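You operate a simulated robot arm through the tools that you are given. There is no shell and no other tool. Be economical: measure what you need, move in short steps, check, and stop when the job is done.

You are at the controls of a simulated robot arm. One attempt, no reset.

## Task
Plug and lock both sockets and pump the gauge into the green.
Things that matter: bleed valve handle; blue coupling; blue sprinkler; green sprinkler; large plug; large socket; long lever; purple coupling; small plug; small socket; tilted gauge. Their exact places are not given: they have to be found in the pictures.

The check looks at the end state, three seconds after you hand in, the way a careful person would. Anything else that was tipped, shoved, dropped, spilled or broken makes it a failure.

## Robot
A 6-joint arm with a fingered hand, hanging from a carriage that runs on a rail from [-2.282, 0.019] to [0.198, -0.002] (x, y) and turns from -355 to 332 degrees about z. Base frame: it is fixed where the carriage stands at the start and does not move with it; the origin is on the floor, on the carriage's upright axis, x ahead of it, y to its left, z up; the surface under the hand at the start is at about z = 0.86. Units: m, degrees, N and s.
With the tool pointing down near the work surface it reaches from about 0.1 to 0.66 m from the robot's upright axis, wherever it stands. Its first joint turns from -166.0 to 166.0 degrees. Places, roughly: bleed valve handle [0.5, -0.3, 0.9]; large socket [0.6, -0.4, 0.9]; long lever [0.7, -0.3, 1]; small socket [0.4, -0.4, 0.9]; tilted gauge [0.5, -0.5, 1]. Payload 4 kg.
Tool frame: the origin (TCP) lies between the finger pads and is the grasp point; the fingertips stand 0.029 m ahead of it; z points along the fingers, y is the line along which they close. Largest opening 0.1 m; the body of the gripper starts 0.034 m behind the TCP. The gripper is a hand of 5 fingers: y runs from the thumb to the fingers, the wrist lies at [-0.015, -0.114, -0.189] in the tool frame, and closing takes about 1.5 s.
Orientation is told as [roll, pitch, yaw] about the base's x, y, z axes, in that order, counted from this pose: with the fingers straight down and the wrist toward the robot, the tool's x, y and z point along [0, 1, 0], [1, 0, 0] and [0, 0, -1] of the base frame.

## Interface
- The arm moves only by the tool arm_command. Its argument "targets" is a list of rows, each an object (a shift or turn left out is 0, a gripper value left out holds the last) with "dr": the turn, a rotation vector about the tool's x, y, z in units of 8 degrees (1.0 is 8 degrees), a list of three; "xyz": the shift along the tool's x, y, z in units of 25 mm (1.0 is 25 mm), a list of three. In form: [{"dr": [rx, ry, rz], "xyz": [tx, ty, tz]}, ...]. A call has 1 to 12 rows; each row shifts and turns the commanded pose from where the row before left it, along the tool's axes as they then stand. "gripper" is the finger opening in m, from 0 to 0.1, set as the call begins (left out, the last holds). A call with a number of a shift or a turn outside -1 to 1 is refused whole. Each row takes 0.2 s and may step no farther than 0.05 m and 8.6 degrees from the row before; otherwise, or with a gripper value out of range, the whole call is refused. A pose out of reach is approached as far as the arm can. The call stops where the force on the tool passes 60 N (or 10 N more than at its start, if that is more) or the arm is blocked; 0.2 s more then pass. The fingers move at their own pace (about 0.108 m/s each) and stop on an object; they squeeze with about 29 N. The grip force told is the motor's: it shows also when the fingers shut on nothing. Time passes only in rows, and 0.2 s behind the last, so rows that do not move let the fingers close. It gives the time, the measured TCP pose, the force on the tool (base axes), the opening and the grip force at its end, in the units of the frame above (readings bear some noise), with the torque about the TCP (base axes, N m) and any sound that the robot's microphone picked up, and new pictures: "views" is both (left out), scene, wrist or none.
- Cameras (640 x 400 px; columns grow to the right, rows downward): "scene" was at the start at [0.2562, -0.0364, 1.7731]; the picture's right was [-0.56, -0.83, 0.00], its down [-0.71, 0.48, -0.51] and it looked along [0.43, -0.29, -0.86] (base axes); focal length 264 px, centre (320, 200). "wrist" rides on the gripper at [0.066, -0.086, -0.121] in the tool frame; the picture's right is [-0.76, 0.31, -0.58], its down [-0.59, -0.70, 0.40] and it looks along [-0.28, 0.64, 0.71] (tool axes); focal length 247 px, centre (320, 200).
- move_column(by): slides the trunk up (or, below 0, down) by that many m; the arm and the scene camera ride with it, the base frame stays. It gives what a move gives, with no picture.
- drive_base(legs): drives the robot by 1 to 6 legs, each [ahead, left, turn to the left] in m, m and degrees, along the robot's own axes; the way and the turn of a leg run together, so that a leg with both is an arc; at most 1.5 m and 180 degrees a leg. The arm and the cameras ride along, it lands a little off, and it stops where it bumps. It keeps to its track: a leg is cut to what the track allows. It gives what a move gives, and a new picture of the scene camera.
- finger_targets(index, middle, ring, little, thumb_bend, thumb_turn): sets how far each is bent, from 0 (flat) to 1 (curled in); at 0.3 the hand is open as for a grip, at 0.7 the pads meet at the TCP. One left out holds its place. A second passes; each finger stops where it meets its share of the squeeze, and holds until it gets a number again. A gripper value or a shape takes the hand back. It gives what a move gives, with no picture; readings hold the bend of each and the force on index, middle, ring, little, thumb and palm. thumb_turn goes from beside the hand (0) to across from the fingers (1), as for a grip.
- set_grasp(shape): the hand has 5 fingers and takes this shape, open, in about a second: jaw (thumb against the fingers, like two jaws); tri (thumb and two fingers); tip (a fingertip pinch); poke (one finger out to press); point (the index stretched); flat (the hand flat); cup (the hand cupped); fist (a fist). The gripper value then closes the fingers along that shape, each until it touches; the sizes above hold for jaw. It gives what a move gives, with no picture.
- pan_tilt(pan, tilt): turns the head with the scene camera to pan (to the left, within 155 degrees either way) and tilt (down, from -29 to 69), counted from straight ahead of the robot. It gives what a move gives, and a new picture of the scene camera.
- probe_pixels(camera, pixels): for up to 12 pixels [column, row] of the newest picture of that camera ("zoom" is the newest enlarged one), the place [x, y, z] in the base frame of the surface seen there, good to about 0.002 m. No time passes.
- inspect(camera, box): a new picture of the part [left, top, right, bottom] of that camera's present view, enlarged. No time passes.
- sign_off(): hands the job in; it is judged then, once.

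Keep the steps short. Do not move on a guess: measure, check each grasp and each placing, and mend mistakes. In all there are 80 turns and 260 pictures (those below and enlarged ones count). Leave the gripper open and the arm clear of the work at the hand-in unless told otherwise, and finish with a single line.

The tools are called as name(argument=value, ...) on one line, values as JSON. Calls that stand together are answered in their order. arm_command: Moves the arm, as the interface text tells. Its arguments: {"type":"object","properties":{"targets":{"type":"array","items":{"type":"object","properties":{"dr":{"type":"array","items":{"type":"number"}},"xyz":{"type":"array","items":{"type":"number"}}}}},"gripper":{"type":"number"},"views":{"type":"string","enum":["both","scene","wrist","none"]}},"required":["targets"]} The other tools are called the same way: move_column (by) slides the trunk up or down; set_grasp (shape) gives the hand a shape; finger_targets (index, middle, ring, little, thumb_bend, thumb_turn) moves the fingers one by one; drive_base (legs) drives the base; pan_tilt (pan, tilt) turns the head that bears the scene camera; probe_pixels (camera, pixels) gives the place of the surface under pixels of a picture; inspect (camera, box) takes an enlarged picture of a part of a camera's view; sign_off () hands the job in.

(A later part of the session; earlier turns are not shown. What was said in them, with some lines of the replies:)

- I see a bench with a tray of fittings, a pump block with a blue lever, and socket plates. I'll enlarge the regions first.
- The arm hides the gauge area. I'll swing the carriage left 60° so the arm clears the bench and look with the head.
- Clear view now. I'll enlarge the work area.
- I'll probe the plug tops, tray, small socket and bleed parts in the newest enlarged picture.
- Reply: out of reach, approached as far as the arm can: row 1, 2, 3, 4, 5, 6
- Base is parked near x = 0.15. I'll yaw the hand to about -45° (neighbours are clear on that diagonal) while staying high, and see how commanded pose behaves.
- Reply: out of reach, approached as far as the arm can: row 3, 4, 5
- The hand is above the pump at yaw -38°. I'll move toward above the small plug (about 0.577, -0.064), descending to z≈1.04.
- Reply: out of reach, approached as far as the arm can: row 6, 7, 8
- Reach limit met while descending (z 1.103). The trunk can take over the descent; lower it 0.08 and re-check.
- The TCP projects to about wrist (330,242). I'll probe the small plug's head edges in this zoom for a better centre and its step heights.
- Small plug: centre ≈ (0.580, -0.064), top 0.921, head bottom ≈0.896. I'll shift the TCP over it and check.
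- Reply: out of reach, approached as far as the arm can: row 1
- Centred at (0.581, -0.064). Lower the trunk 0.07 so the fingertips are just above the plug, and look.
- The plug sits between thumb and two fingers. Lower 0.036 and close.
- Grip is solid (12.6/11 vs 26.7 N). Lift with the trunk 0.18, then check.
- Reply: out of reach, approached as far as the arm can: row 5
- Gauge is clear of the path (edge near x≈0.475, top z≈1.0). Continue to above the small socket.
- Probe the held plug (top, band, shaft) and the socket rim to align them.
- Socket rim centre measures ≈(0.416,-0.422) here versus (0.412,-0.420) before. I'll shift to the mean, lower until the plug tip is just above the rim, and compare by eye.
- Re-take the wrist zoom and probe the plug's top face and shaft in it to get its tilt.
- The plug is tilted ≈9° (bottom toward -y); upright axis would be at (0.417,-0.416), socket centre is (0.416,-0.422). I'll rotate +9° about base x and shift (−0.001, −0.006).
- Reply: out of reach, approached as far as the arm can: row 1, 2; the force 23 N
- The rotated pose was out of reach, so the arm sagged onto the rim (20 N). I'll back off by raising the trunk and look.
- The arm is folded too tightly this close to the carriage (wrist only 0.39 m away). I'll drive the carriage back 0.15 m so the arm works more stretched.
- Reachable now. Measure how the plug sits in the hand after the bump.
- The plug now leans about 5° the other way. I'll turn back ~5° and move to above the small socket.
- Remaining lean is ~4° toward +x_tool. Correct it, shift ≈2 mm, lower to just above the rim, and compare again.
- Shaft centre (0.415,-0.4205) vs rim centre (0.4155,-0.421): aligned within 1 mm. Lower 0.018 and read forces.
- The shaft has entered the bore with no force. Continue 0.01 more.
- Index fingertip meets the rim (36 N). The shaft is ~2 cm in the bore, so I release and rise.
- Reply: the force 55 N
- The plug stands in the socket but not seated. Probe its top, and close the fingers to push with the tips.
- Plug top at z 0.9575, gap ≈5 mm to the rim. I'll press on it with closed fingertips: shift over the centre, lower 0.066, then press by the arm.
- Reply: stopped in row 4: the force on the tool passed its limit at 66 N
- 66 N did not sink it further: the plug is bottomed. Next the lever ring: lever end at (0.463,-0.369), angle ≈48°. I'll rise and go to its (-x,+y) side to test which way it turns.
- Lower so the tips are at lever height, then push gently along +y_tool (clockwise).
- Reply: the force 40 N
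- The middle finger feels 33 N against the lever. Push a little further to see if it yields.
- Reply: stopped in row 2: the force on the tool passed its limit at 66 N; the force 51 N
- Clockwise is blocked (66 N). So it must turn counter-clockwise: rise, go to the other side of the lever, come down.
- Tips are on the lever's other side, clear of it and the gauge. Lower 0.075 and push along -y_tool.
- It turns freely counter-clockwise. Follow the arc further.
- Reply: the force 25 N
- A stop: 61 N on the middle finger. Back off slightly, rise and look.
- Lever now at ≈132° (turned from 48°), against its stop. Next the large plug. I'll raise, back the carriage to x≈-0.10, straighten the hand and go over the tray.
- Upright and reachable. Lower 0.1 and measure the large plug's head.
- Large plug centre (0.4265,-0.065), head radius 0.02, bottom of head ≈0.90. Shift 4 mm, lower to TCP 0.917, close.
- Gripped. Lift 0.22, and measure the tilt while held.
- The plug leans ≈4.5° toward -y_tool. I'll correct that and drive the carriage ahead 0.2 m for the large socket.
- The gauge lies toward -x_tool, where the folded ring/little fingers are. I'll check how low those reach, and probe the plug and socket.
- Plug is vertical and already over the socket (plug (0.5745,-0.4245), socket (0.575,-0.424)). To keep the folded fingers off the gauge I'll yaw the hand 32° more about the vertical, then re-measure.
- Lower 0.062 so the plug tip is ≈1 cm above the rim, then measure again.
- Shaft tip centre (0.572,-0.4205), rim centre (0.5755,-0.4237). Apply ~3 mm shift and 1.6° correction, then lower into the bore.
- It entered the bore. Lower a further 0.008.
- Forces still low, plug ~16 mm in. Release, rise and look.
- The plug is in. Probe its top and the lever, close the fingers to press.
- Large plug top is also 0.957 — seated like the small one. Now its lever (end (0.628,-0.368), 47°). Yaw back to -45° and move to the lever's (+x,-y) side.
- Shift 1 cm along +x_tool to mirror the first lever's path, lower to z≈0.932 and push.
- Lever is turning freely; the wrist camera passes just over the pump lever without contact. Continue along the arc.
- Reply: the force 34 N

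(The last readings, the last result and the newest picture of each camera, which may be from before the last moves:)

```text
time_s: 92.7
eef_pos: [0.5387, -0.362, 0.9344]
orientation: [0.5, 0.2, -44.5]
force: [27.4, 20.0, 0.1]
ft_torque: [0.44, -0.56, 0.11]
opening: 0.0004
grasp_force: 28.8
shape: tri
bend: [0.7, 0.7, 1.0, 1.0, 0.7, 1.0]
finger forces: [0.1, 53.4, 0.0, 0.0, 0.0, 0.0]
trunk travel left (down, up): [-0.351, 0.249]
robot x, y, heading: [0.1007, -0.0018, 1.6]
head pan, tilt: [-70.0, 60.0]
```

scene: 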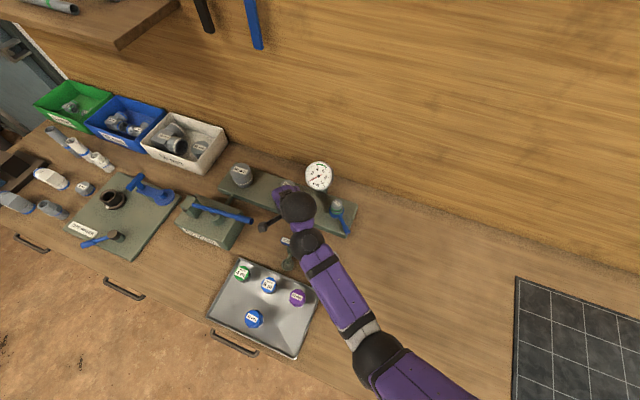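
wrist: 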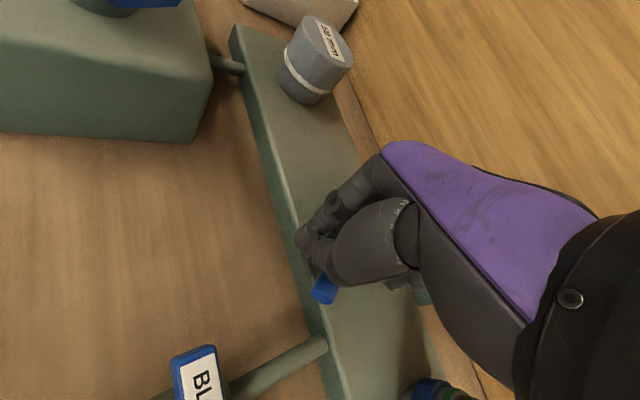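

Stop reached again (34 N, as with the first). Back off, rise, check both levers and plugs.

arm_command(targets=[{"xyz": [0.5, 0.15, 0]}], views="none")

move_column(by=0.19)

arm_command(targets=[{"xyz": [0.6, -0.9, 0]}, {"xyz": [0.6, -0.9, 0]}, {"xyz": [0.6, -0.9, 0]}, {"xyz": [0.6, -0.9, 0]}])

inspect(camera="scene", box=[200, 150, 370, 270])

inspect(camera="wrist", box=[150, 100, 420, 400])

```text
time_s: 93.0
eef_pos: [0.5419, -0.361, 0.9342]
orientation: [0.3, 0.4, -45.0]
force: [7.8, 8.2, 1.5]
ft_torque: [0.11, -0.14, 0.0]
opening: 0.0
grasp_force: 29.1
shape: tri
bend: [0.7, 0.7, 1.0, 1.0, 0.7, 1.0]
finger forces: [0.0, 0.0, 0.0, 0.0, 0.0, 0.0]
trunk travel left (down, up): [-0.351, 0.249]
robot x, y, heading: [0.0996, -0.001, 1.3]
head pan, tilt: [-70.0, 60.0]
```

```text
time_s: 95.1
eef_pos: [0.542, -0.3614, 1.1234]
orientation: [0.2, 0.4, -44.8]
force: [-0.6, -0.7, 0.1]
ft_torque: [-0.01, 0.01, 0.02]
opening: 0.0
grasp_force: 28.6
shape: tri
bend: [0.7, 0.7, 1.0, 1.0, 0.7, 1.0]
finger forces: [0.1, 0.0, 0.0, 0.1, 0.1, 0.0]
trunk travel left (down, up): [-0.541, 0.059]
robot x, y, heading: [0.0973, -0.0024, 1.5]
head pan, tilt: [-70.0, 60.0]
```

```text
time_s: 96.1
eef_pos: [0.5175, -0.2578, 1.1239]
orientation: [0.1, 0.4, -44.8]
force: [-0.4, 0.1, 0.3]
ft_torque: [0.02, 0.0, -0.04]
opening: 0.0
grasp_force: 28.7
shape: tri
bend: [0.7, 0.7, 1.0, 1.0, 0.7, 1.0]
finger forces: [0.1, 0.0, 0.1, 0.0, 0.0, 0.1]
trunk travel left (down, up): [-0.541, 0.059]
robot x, y, heading: [0.0986, -0.0009, 1.5]
head pan, tilt: [-70.0, 60.0]
```

scene: 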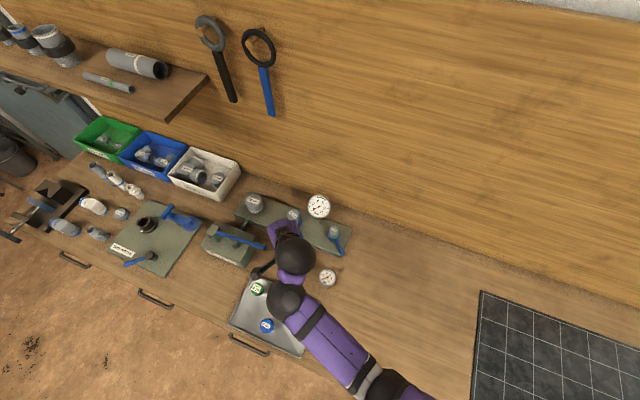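
wrist: 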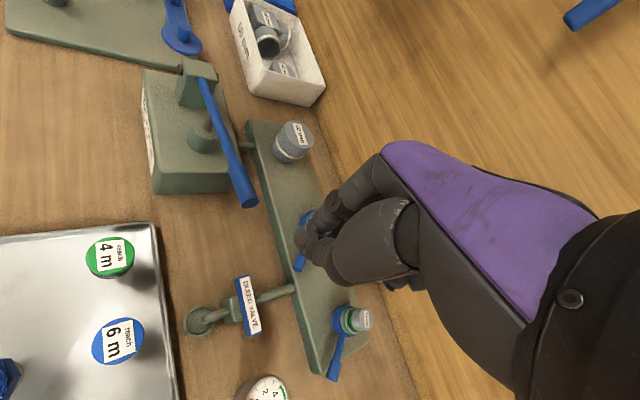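

```text
3.33 times, centred on (285, 210) of scene
```

zoom: 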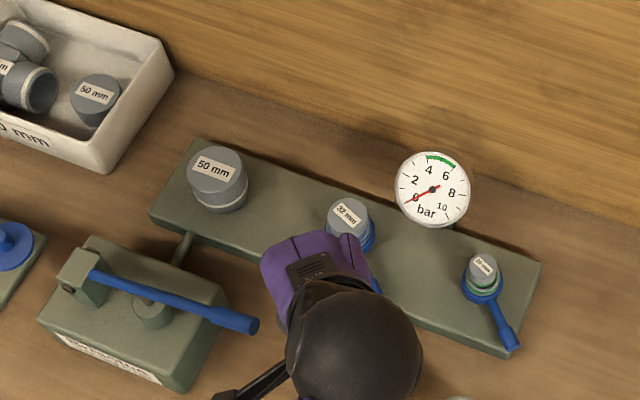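

```text
1.33 times, centred on (285, 250) of wrist
```

zoom: 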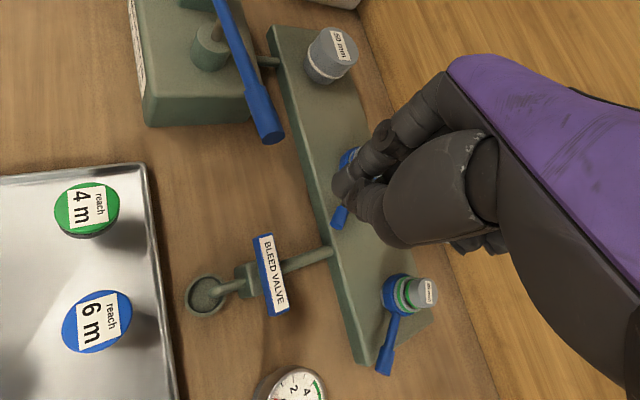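

Both plugs are seated with levers turned. Now the pump lever (tip ≈(0.583,-0.252,1.035)). Move closed fingertips above x≈0.605 and press once to learn its behaviour.

arm_command(targets=[{"xyz": [0.9, 0.75, 0]}, {"xyz": [0.9, 0.75, 0]}, {"xyz": [0.85, 0.75, 0]}, {}], views="wrist")

inspect(camera="wrist", box=[200, 150, 400, 330])

```text
time_s: 97.1
eef_pos: [0.6074, -0.2473, 1.1248]
orientation: [0.2, 0.3, -44.8]
force: [-0.7, 0.3, 0.0]
ft_torque: [0.01, 0.02, 0.01]
opening: 0.0
grasp_force: 28.8
shape: tri
bend: [0.7, 0.7, 1.0, 1.0, 0.7, 1.0]
finger forces: [0.0, 0.0, 0.0, 0.1, 0.1, 0.0]
trunk travel left (down, up): [-0.541, 0.059]
robot x, y, heading: [0.0959, -0.0032, 1.6]
head pan, tilt: [-70.0, 60.0]
```

wrist: 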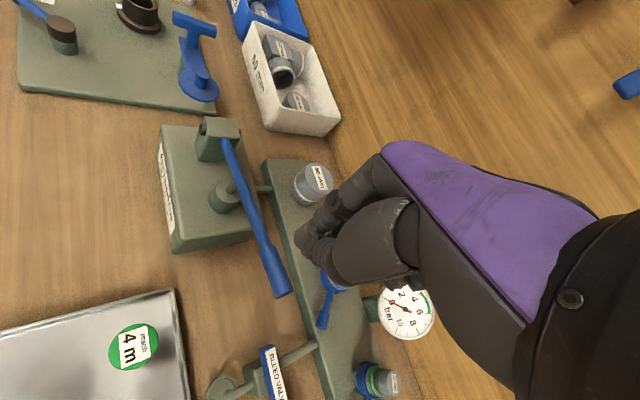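

```text
2.22 times, centred on (300, 240) of wrist
```

zoom: 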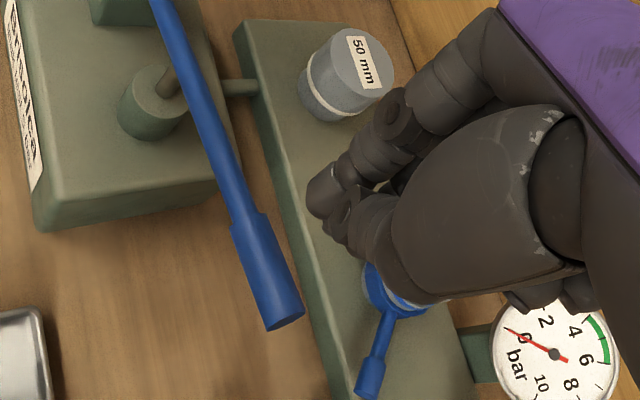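

probe_pixels(camera="zoom", pixels=[[268, 270], [240, 210], [200, 100], [285, 310], [170, 20], [150, 120], [120, 180]])

move_column(by=-0.04)

arm_command(targets=[{"xyz": [0, 0, 0.4]}, {"xyz": [0, 0, 0.4]}, {"xyz": [0, 0, 0.4]}])

```text
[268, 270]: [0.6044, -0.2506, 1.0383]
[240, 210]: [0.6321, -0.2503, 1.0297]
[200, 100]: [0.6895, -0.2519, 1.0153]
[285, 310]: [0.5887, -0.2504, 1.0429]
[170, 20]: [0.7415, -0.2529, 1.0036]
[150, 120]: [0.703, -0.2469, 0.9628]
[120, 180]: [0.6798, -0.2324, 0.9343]
```

```text
time_s: 98.0
eef_pos: [0.6077, -0.2479, 1.0841]
orientation: [0.3, 0.3, -44.8]
force: [-0.8, 0.8, -0.3]
ft_torque: [-0.03, -0.01, 0.01]
opening: 0.0
grasp_force: 29.6
shape: tri
bend: [0.7, 0.7, 1.0, 1.0, 0.7, 1.0]
finger forces: [0.0, 0.0, 0.0, 0.0, 0.0, 0.0]
trunk travel left (down, up): [-0.501, 0.099]
robot x, y, heading: [0.0968, -0.0028, 1.6]
head pan, tilt: [-70.0, 60.0]
```

```text
time_s: 98.8
eef_pos: [0.6078, -0.2485, 1.0548]
orientation: [0.3, 0.4, -44.8]
force: [0.0, 0.0, 2.3]
ft_torque: [-0.02, 0.04, -0.04]
opening: 0.0
grasp_force: 28.6
shape: tri
bend: [0.7, 0.7, 1.0, 1.0, 0.7, 1.0]
finger forces: [0.1, 0.0, 0.0, 0.1, 0.1, 0.1]
trunk travel left (down, up): [-0.501, 0.099]
robot x, y, heading: [0.096, -0.0018, 1.4]
head pan, tilt: [-70.0, 60.0]
```

scene: 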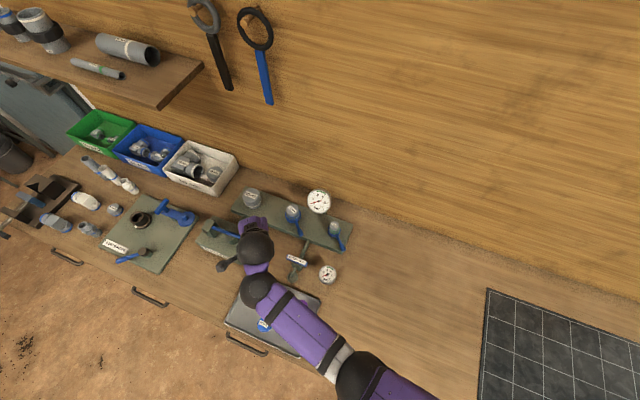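
wrist: 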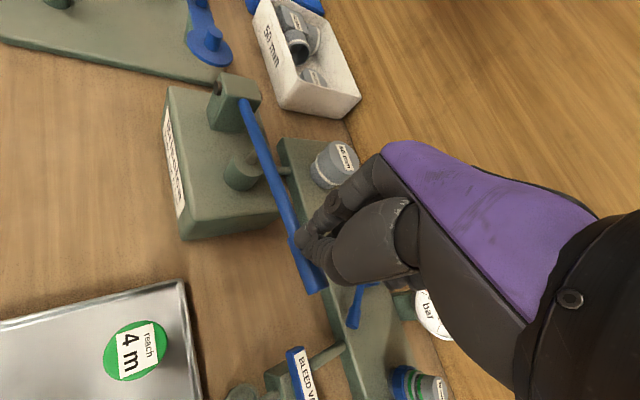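

The lever yields easily (2 N). Press 5 cm further and read the gauge.

arm_command(targets=[{"xyz": [0, 0, 0.5]}, {"xyz": [0, 0, 0.5]}, {"xyz": [0, 0, 0.5]}, {"xyz": [0, 0, 0.5]}], views="wrist")

inspect(camera="scene", box=[190, 170, 370, 290])

```text
time_s: 99.8
eef_pos: [0.6099, -0.2493, 1.0117]
orientation: [0.5, -0.3, -44.8]
force: [-16.2, 7.7, 50.6]
ft_torque: [0.03, 0.76, -0.11]
opening: 0.0
grasp_force: 28.7
shape: tri
bend: [0.7, 0.7, 1.0, 1.0, 0.7, 1.0]
finger forces: [0.0, 0.1, 0.1, 0.0, 0.0, 0.1]
trunk travel left (down, up): [-0.501, 0.099]
robot x, y, heading: [0.1007, 0.0016, 1.6]
head pan, tilt: [-70.0, 60.0]
```

wrist: 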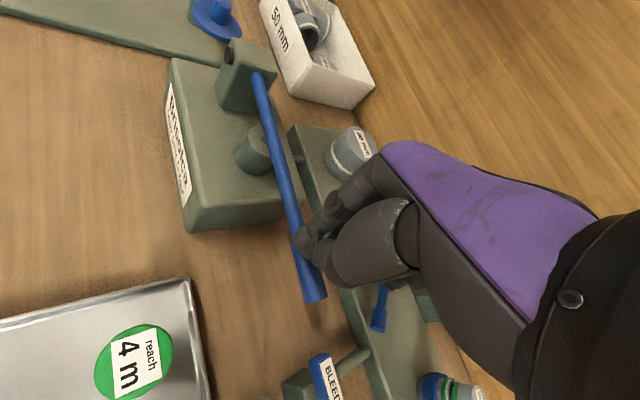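

```text
3.33 times, centred on (280, 230) of scene
```

zoom: 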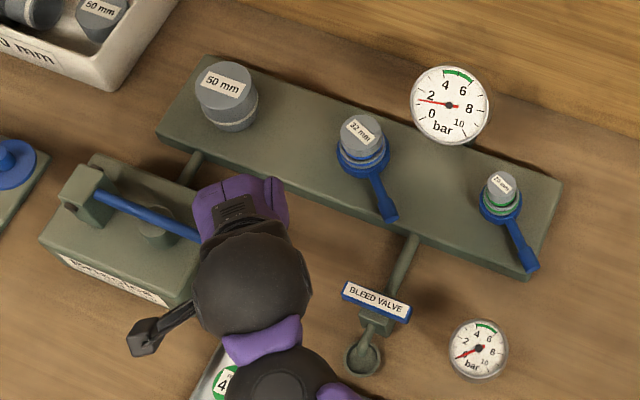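

The gauge rose to ≈1.6 bar. Lift and see whether the lever springs back.

arm_command(targets=[{"xyz": [0, 0, -1]}, {"xyz": [0, 0, -1]}, {"xyz": [0, 0, -1]}, {}], views="wrist")

inspect(camera="scene", box=[190, 170, 370, 290])

```text
time_s: 100.8
eef_pos: [0.6071, -0.2484, 1.0782]
orientation: [0.2, 0.4, -44.8]
force: [-0.7, 0.3, 0.3]
ft_torque: [0.01, -0.01, 0.02]
opening: 0.0
grasp_force: 28.6
shape: tri
bend: [0.7, 0.7, 1.0, 1.0, 0.7, 1.0]
finger forces: [0.1, 0.0, 0.1, 0.0, 0.1, 0.0]
trunk travel left (down, up): [-0.501, 0.099]
robot x, y, heading: [0.1048, 0.0018, 1.5]
head pan, tilt: [-70.0, 60.0]
```

wrist: 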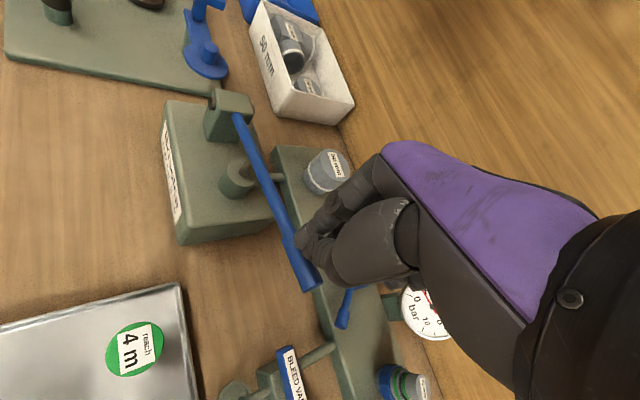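

```text
3.33 times, centred on (280, 230) of scene
```

zoom: 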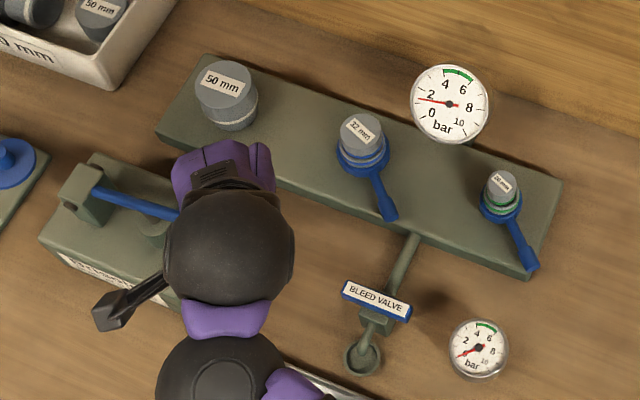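

It springs back and the pressure holds. Second stroke, same depth, back up, and read.

arm_command(targets=[{"xyz": [0, 0, 0.65]}, {"xyz": [0, 0, 0.65]}, {"xyz": [0, 0, 0.65]}, {"xyz": [0, 0, 0.65]}, {}, {"xyz": [0, 0, -0.85]}, {"xyz": [0, 0, -0.85]}, {"xyz": [0, 0, -0.9]}, {}], views="none")

inspect(camera="scene", box=[280, 170, 370, 260])

```text
time_s: 102.8
eef_pos: [0.6074, -0.2477, 1.0815]
orientation: [0.3, 0.4, -44.8]
force: [-0.6, -0.1, -0.7]
ft_torque: [0.03, 0.02, 0.03]
opening: 0.0001
grasp_force: 29.2
shape: tri
bend: [0.7, 0.7, 1.0, 1.0, 0.7, 1.0]
finger forces: [0.1, 0.1, 0.1, 0.1, 0.1, 0.0]
trunk travel left (down, up): [-0.501, 0.099]
robot x, y, heading: [0.0992, -0.0026, 1.8]
head pan, tilt: [-70.0, 60.0]
```

```text
4.44 times, centred on (325, 215) of scene
```

zoom: 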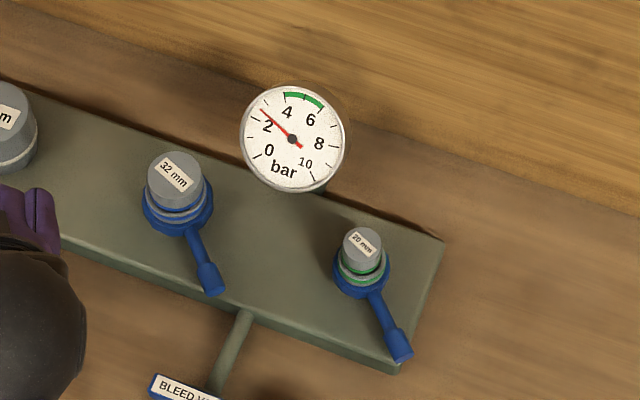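

Now ≈3 bar. Third stroke.

arm_command(targets=[{"xyz": [0, 0, 0.65]}, {"xyz": [0, 0, 0.65]}, {"xyz": [0, 0, 0.65]}, {"xyz": [0, 0, 0.75]}, {}, {"xyz": [0, 0, -0.9]}, {"xyz": [0, 0, -0.9]}, {"xyz": [0, 0, -0.9]}, {}], views="none")

inspect(camera="scene", box=[300, 180, 340, 220])

```text
time_s: 104.8
eef_pos: [0.6055, -0.2476, 1.0796]
orientation: [0.2, 0.3, -44.9]
force: [0.4, -0.1, -0.3]
ft_torque: [0.0, 0.0, 0.04]
opening: 0.0002
grasp_force: 29.0
shape: tri
bend: [0.7, 0.7, 1.0, 1.0, 0.7, 1.0]
finger forces: [0.1, 0.0, 0.0, 0.0, 0.1, 0.1]
trunk travel left (down, up): [-0.501, 0.099]
robot x, y, heading: [0.0989, -0.0008, 1.6]
head pan, tilt: [-70.0, 60.0]
```

```text
10.00 times, centred on (320, 200) of scene
```

zoom: 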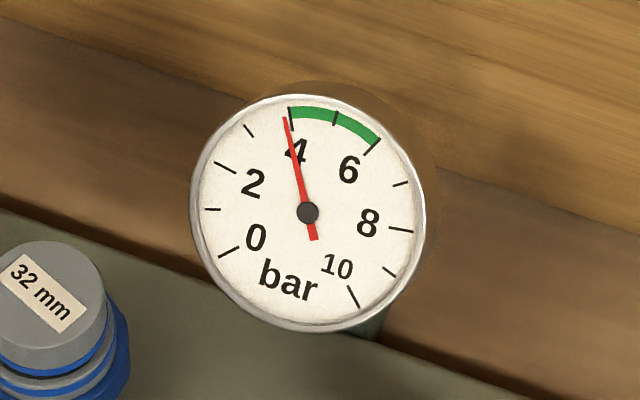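

Needle at ≈3.9, just below green (4–6). One more stroke should give ≈5.2.

arm_command(targets=[{"xyz": [0, 0, 0.65]}, {"xyz": [0, 0, 0.65]}, {"xyz": [0, 0, 0.65]}, {"xyz": [0, 0, 0.65]}, {"xyz": [0, 0, -0.9]}, {"xyz": [0, 0, -0.9]}, {"xyz": [0, 0, -0.9]}, {}], views="none")

inspect(camera="scene", box=[300, 180, 340, 220])

```text
time_s: 106.6
eef_pos: [0.6073, -0.2489, 1.0825]
orientation: [0.2, 0.4, -44.8]
force: [0.8, -1.4, -0.2]
ft_torque: [-0.03, 0.0, -0.02]
opening: 0.0001
grasp_force: 29.2
shape: tri
bend: [0.7, 0.7, 1.0, 1.0, 0.7, 1.0]
finger forces: [0.1, 0.0, 0.0, 0.0, 0.0, 0.0]
trunk travel left (down, up): [-0.501, 0.099]
robot x, y, heading: [0.0968, -0.0006, 1.5]
head pan, tilt: [-70.0, 60.0]
```

```text
10.00 times, centred on (320, 200) of scene
```

zoom: 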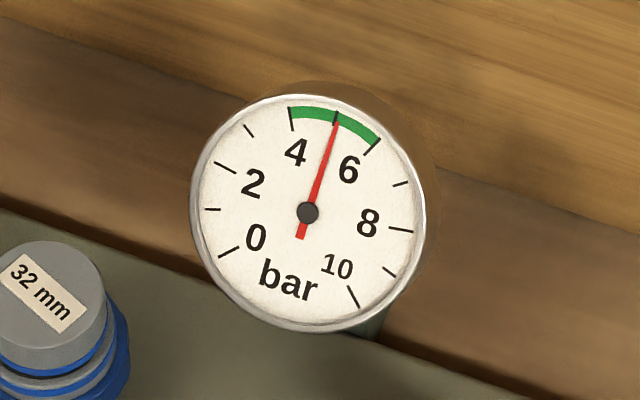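

5 bar, mid-green. Raise, open the hand, swing the arm clear over the floor, and check everything.

move_column(by=0.095)

arm_command(targets=[{}, {}, {}], gripper=0.1, views="none")

drive_base(legs=[[0, 0, 60]])

pan_tilt(pan=-110, tilt=58)

inspect(camera="scene", box=[180, 140, 400, 320])

```text
time_s: 107.8
eef_pos: [0.6084, -0.2485, 1.1794]
orientation: [0.2, 0.3, -44.9]
force: [0.7, -0.4, 0.0]
ft_torque: [0.02, -0.01, 0.02]
opening: 0.0
grasp_force: 29.1
shape: tri
bend: [0.7, 0.7, 1.0, 1.0, 0.7, 1.0]
finger forces: [0.0, 0.1, 0.1, 0.1, 0.0, 0.1]
trunk travel left (down, up): [-0.596, 0.004]
robot x, y, heading: [0.1023, -0.0029, 1.7]
head pan, tilt: [-70.0, 60.0]
```

```text
time_s: 108.7
eef_pos: [0.6078, -0.2481, 1.1791]
orientation: [0.2, 0.4, -44.9]
force: [-0.1, -0.5, -0.6]
ft_torque: [0.03, -0.03, 0.0]
opening: 0.0997
grasp_force: 0.0
shape: tri
bend: [0.3, 0.3, 0.99, 1.0, 0.3, 0.98]
finger forces: [0.0, 0.1, 0.0, 0.0, 0.0, 0.0]
trunk travel left (down, up): [-0.596, 0.004]
robot x, y, heading: [0.1002, 0.002, 1.5]
head pan, tilt: [-70.0, 60.0]
```

```text
time_s: 111.7
eef_pos: [0.5682, 0.3134, 1.178]
orientation: [0.2, 0.3, 14.9]
force: [-0.1, -0.1, -0.6]
ft_torque: [0.0, 0.01, 0.01]
opening: 0.1
grasp_force: 0.0
shape: tri
bend: [0.3, 0.3, 0.99, 1.0, 0.3, 0.98]
finger forces: [0.1, 0.0, 0.0, 0.0, 0.1, 0.0]
trunk travel left (down, up): [-0.596, 0.004]
robot x, y, heading: [0.0973, -0.0008, 61.3]
head pan, tilt: [-70.0, 60.0]
```

scene: 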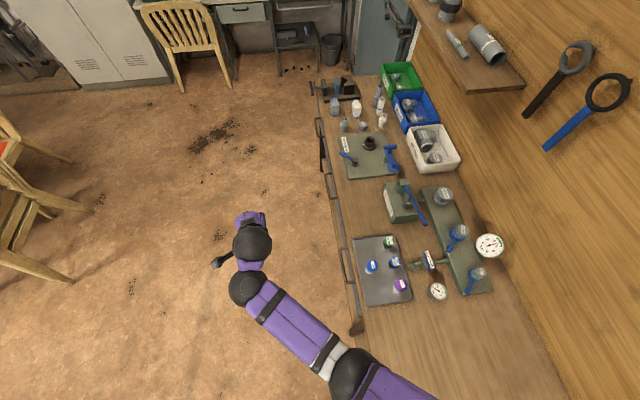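

```text
time_s: 112.8
eef_pos: [0.5689, 0.3133, 1.1782]
orientation: [0.2, 0.4, 14.9]
force: [-0.7, 0.6, 1.0]
ft_torque: [-0.02, 0.01, 0.01]
opening: 0.0999
grasp_force: 0.1
shape: tri
bend: [0.3, 0.3, 0.99, 1.0, 0.3, 0.98]
finger forces: [0.0, 0.0, 0.0, 0.0, 0.1, 0.0]
trunk travel left (down, up): [-0.596, 0.004]
robot x, y, heading: [0.0982, -0.0004, 61.1]
head pan, tilt: [-110.0, 58.0]
```

scene: 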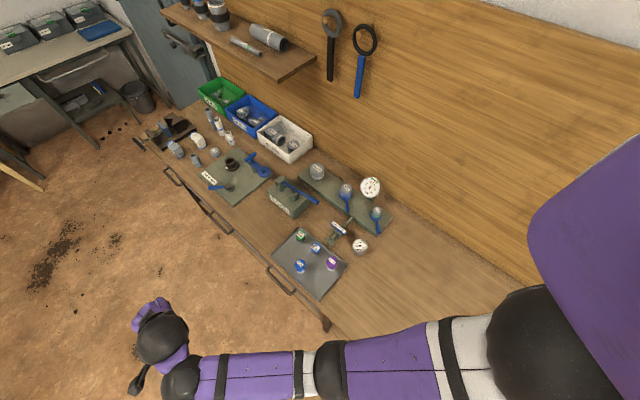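

```text
2.22 times, centred on (290, 230) of scene
```

zoom: 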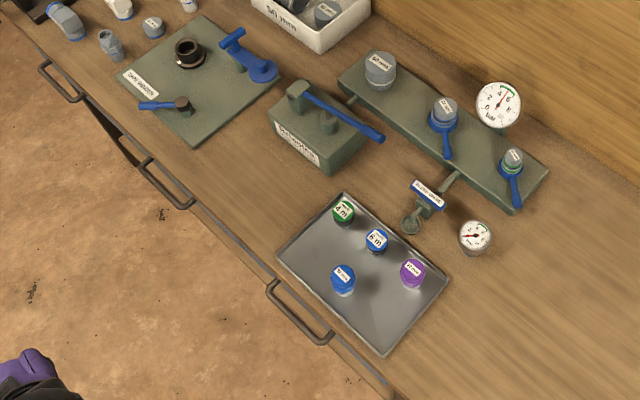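

inspect(camera="scene", box=[325, 165, 405, 245])

probe_pixels(camera="zoom", pixels=[[170, 110], [178, 232], [408, 208], [415, 335]])

```text
5.00 times, centred on (365, 205) of scene
```

zoom: 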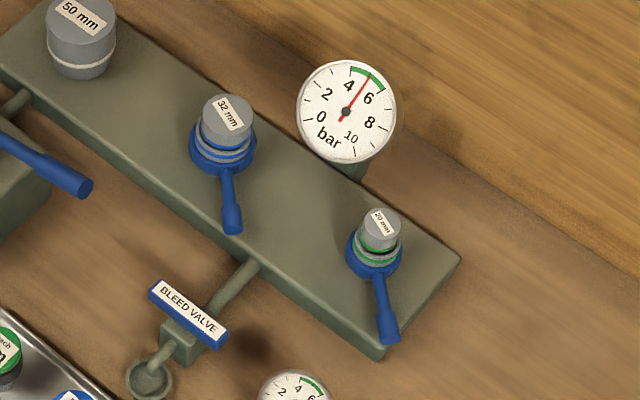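

```text
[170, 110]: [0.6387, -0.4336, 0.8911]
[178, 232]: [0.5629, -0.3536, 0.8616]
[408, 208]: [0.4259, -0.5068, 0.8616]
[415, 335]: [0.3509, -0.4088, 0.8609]
```

Both plugs are seated, both levers are at their stops, the gauge holds at about 5 bar in the green, and nothing else was disturbed. The hand is open and clear, so I'm handing in.

sign_off()

```text
The job is handed in.
```

Both sockets are plugged and locked, the gauge holds at about 5 bar in the green, and the job is handed in.
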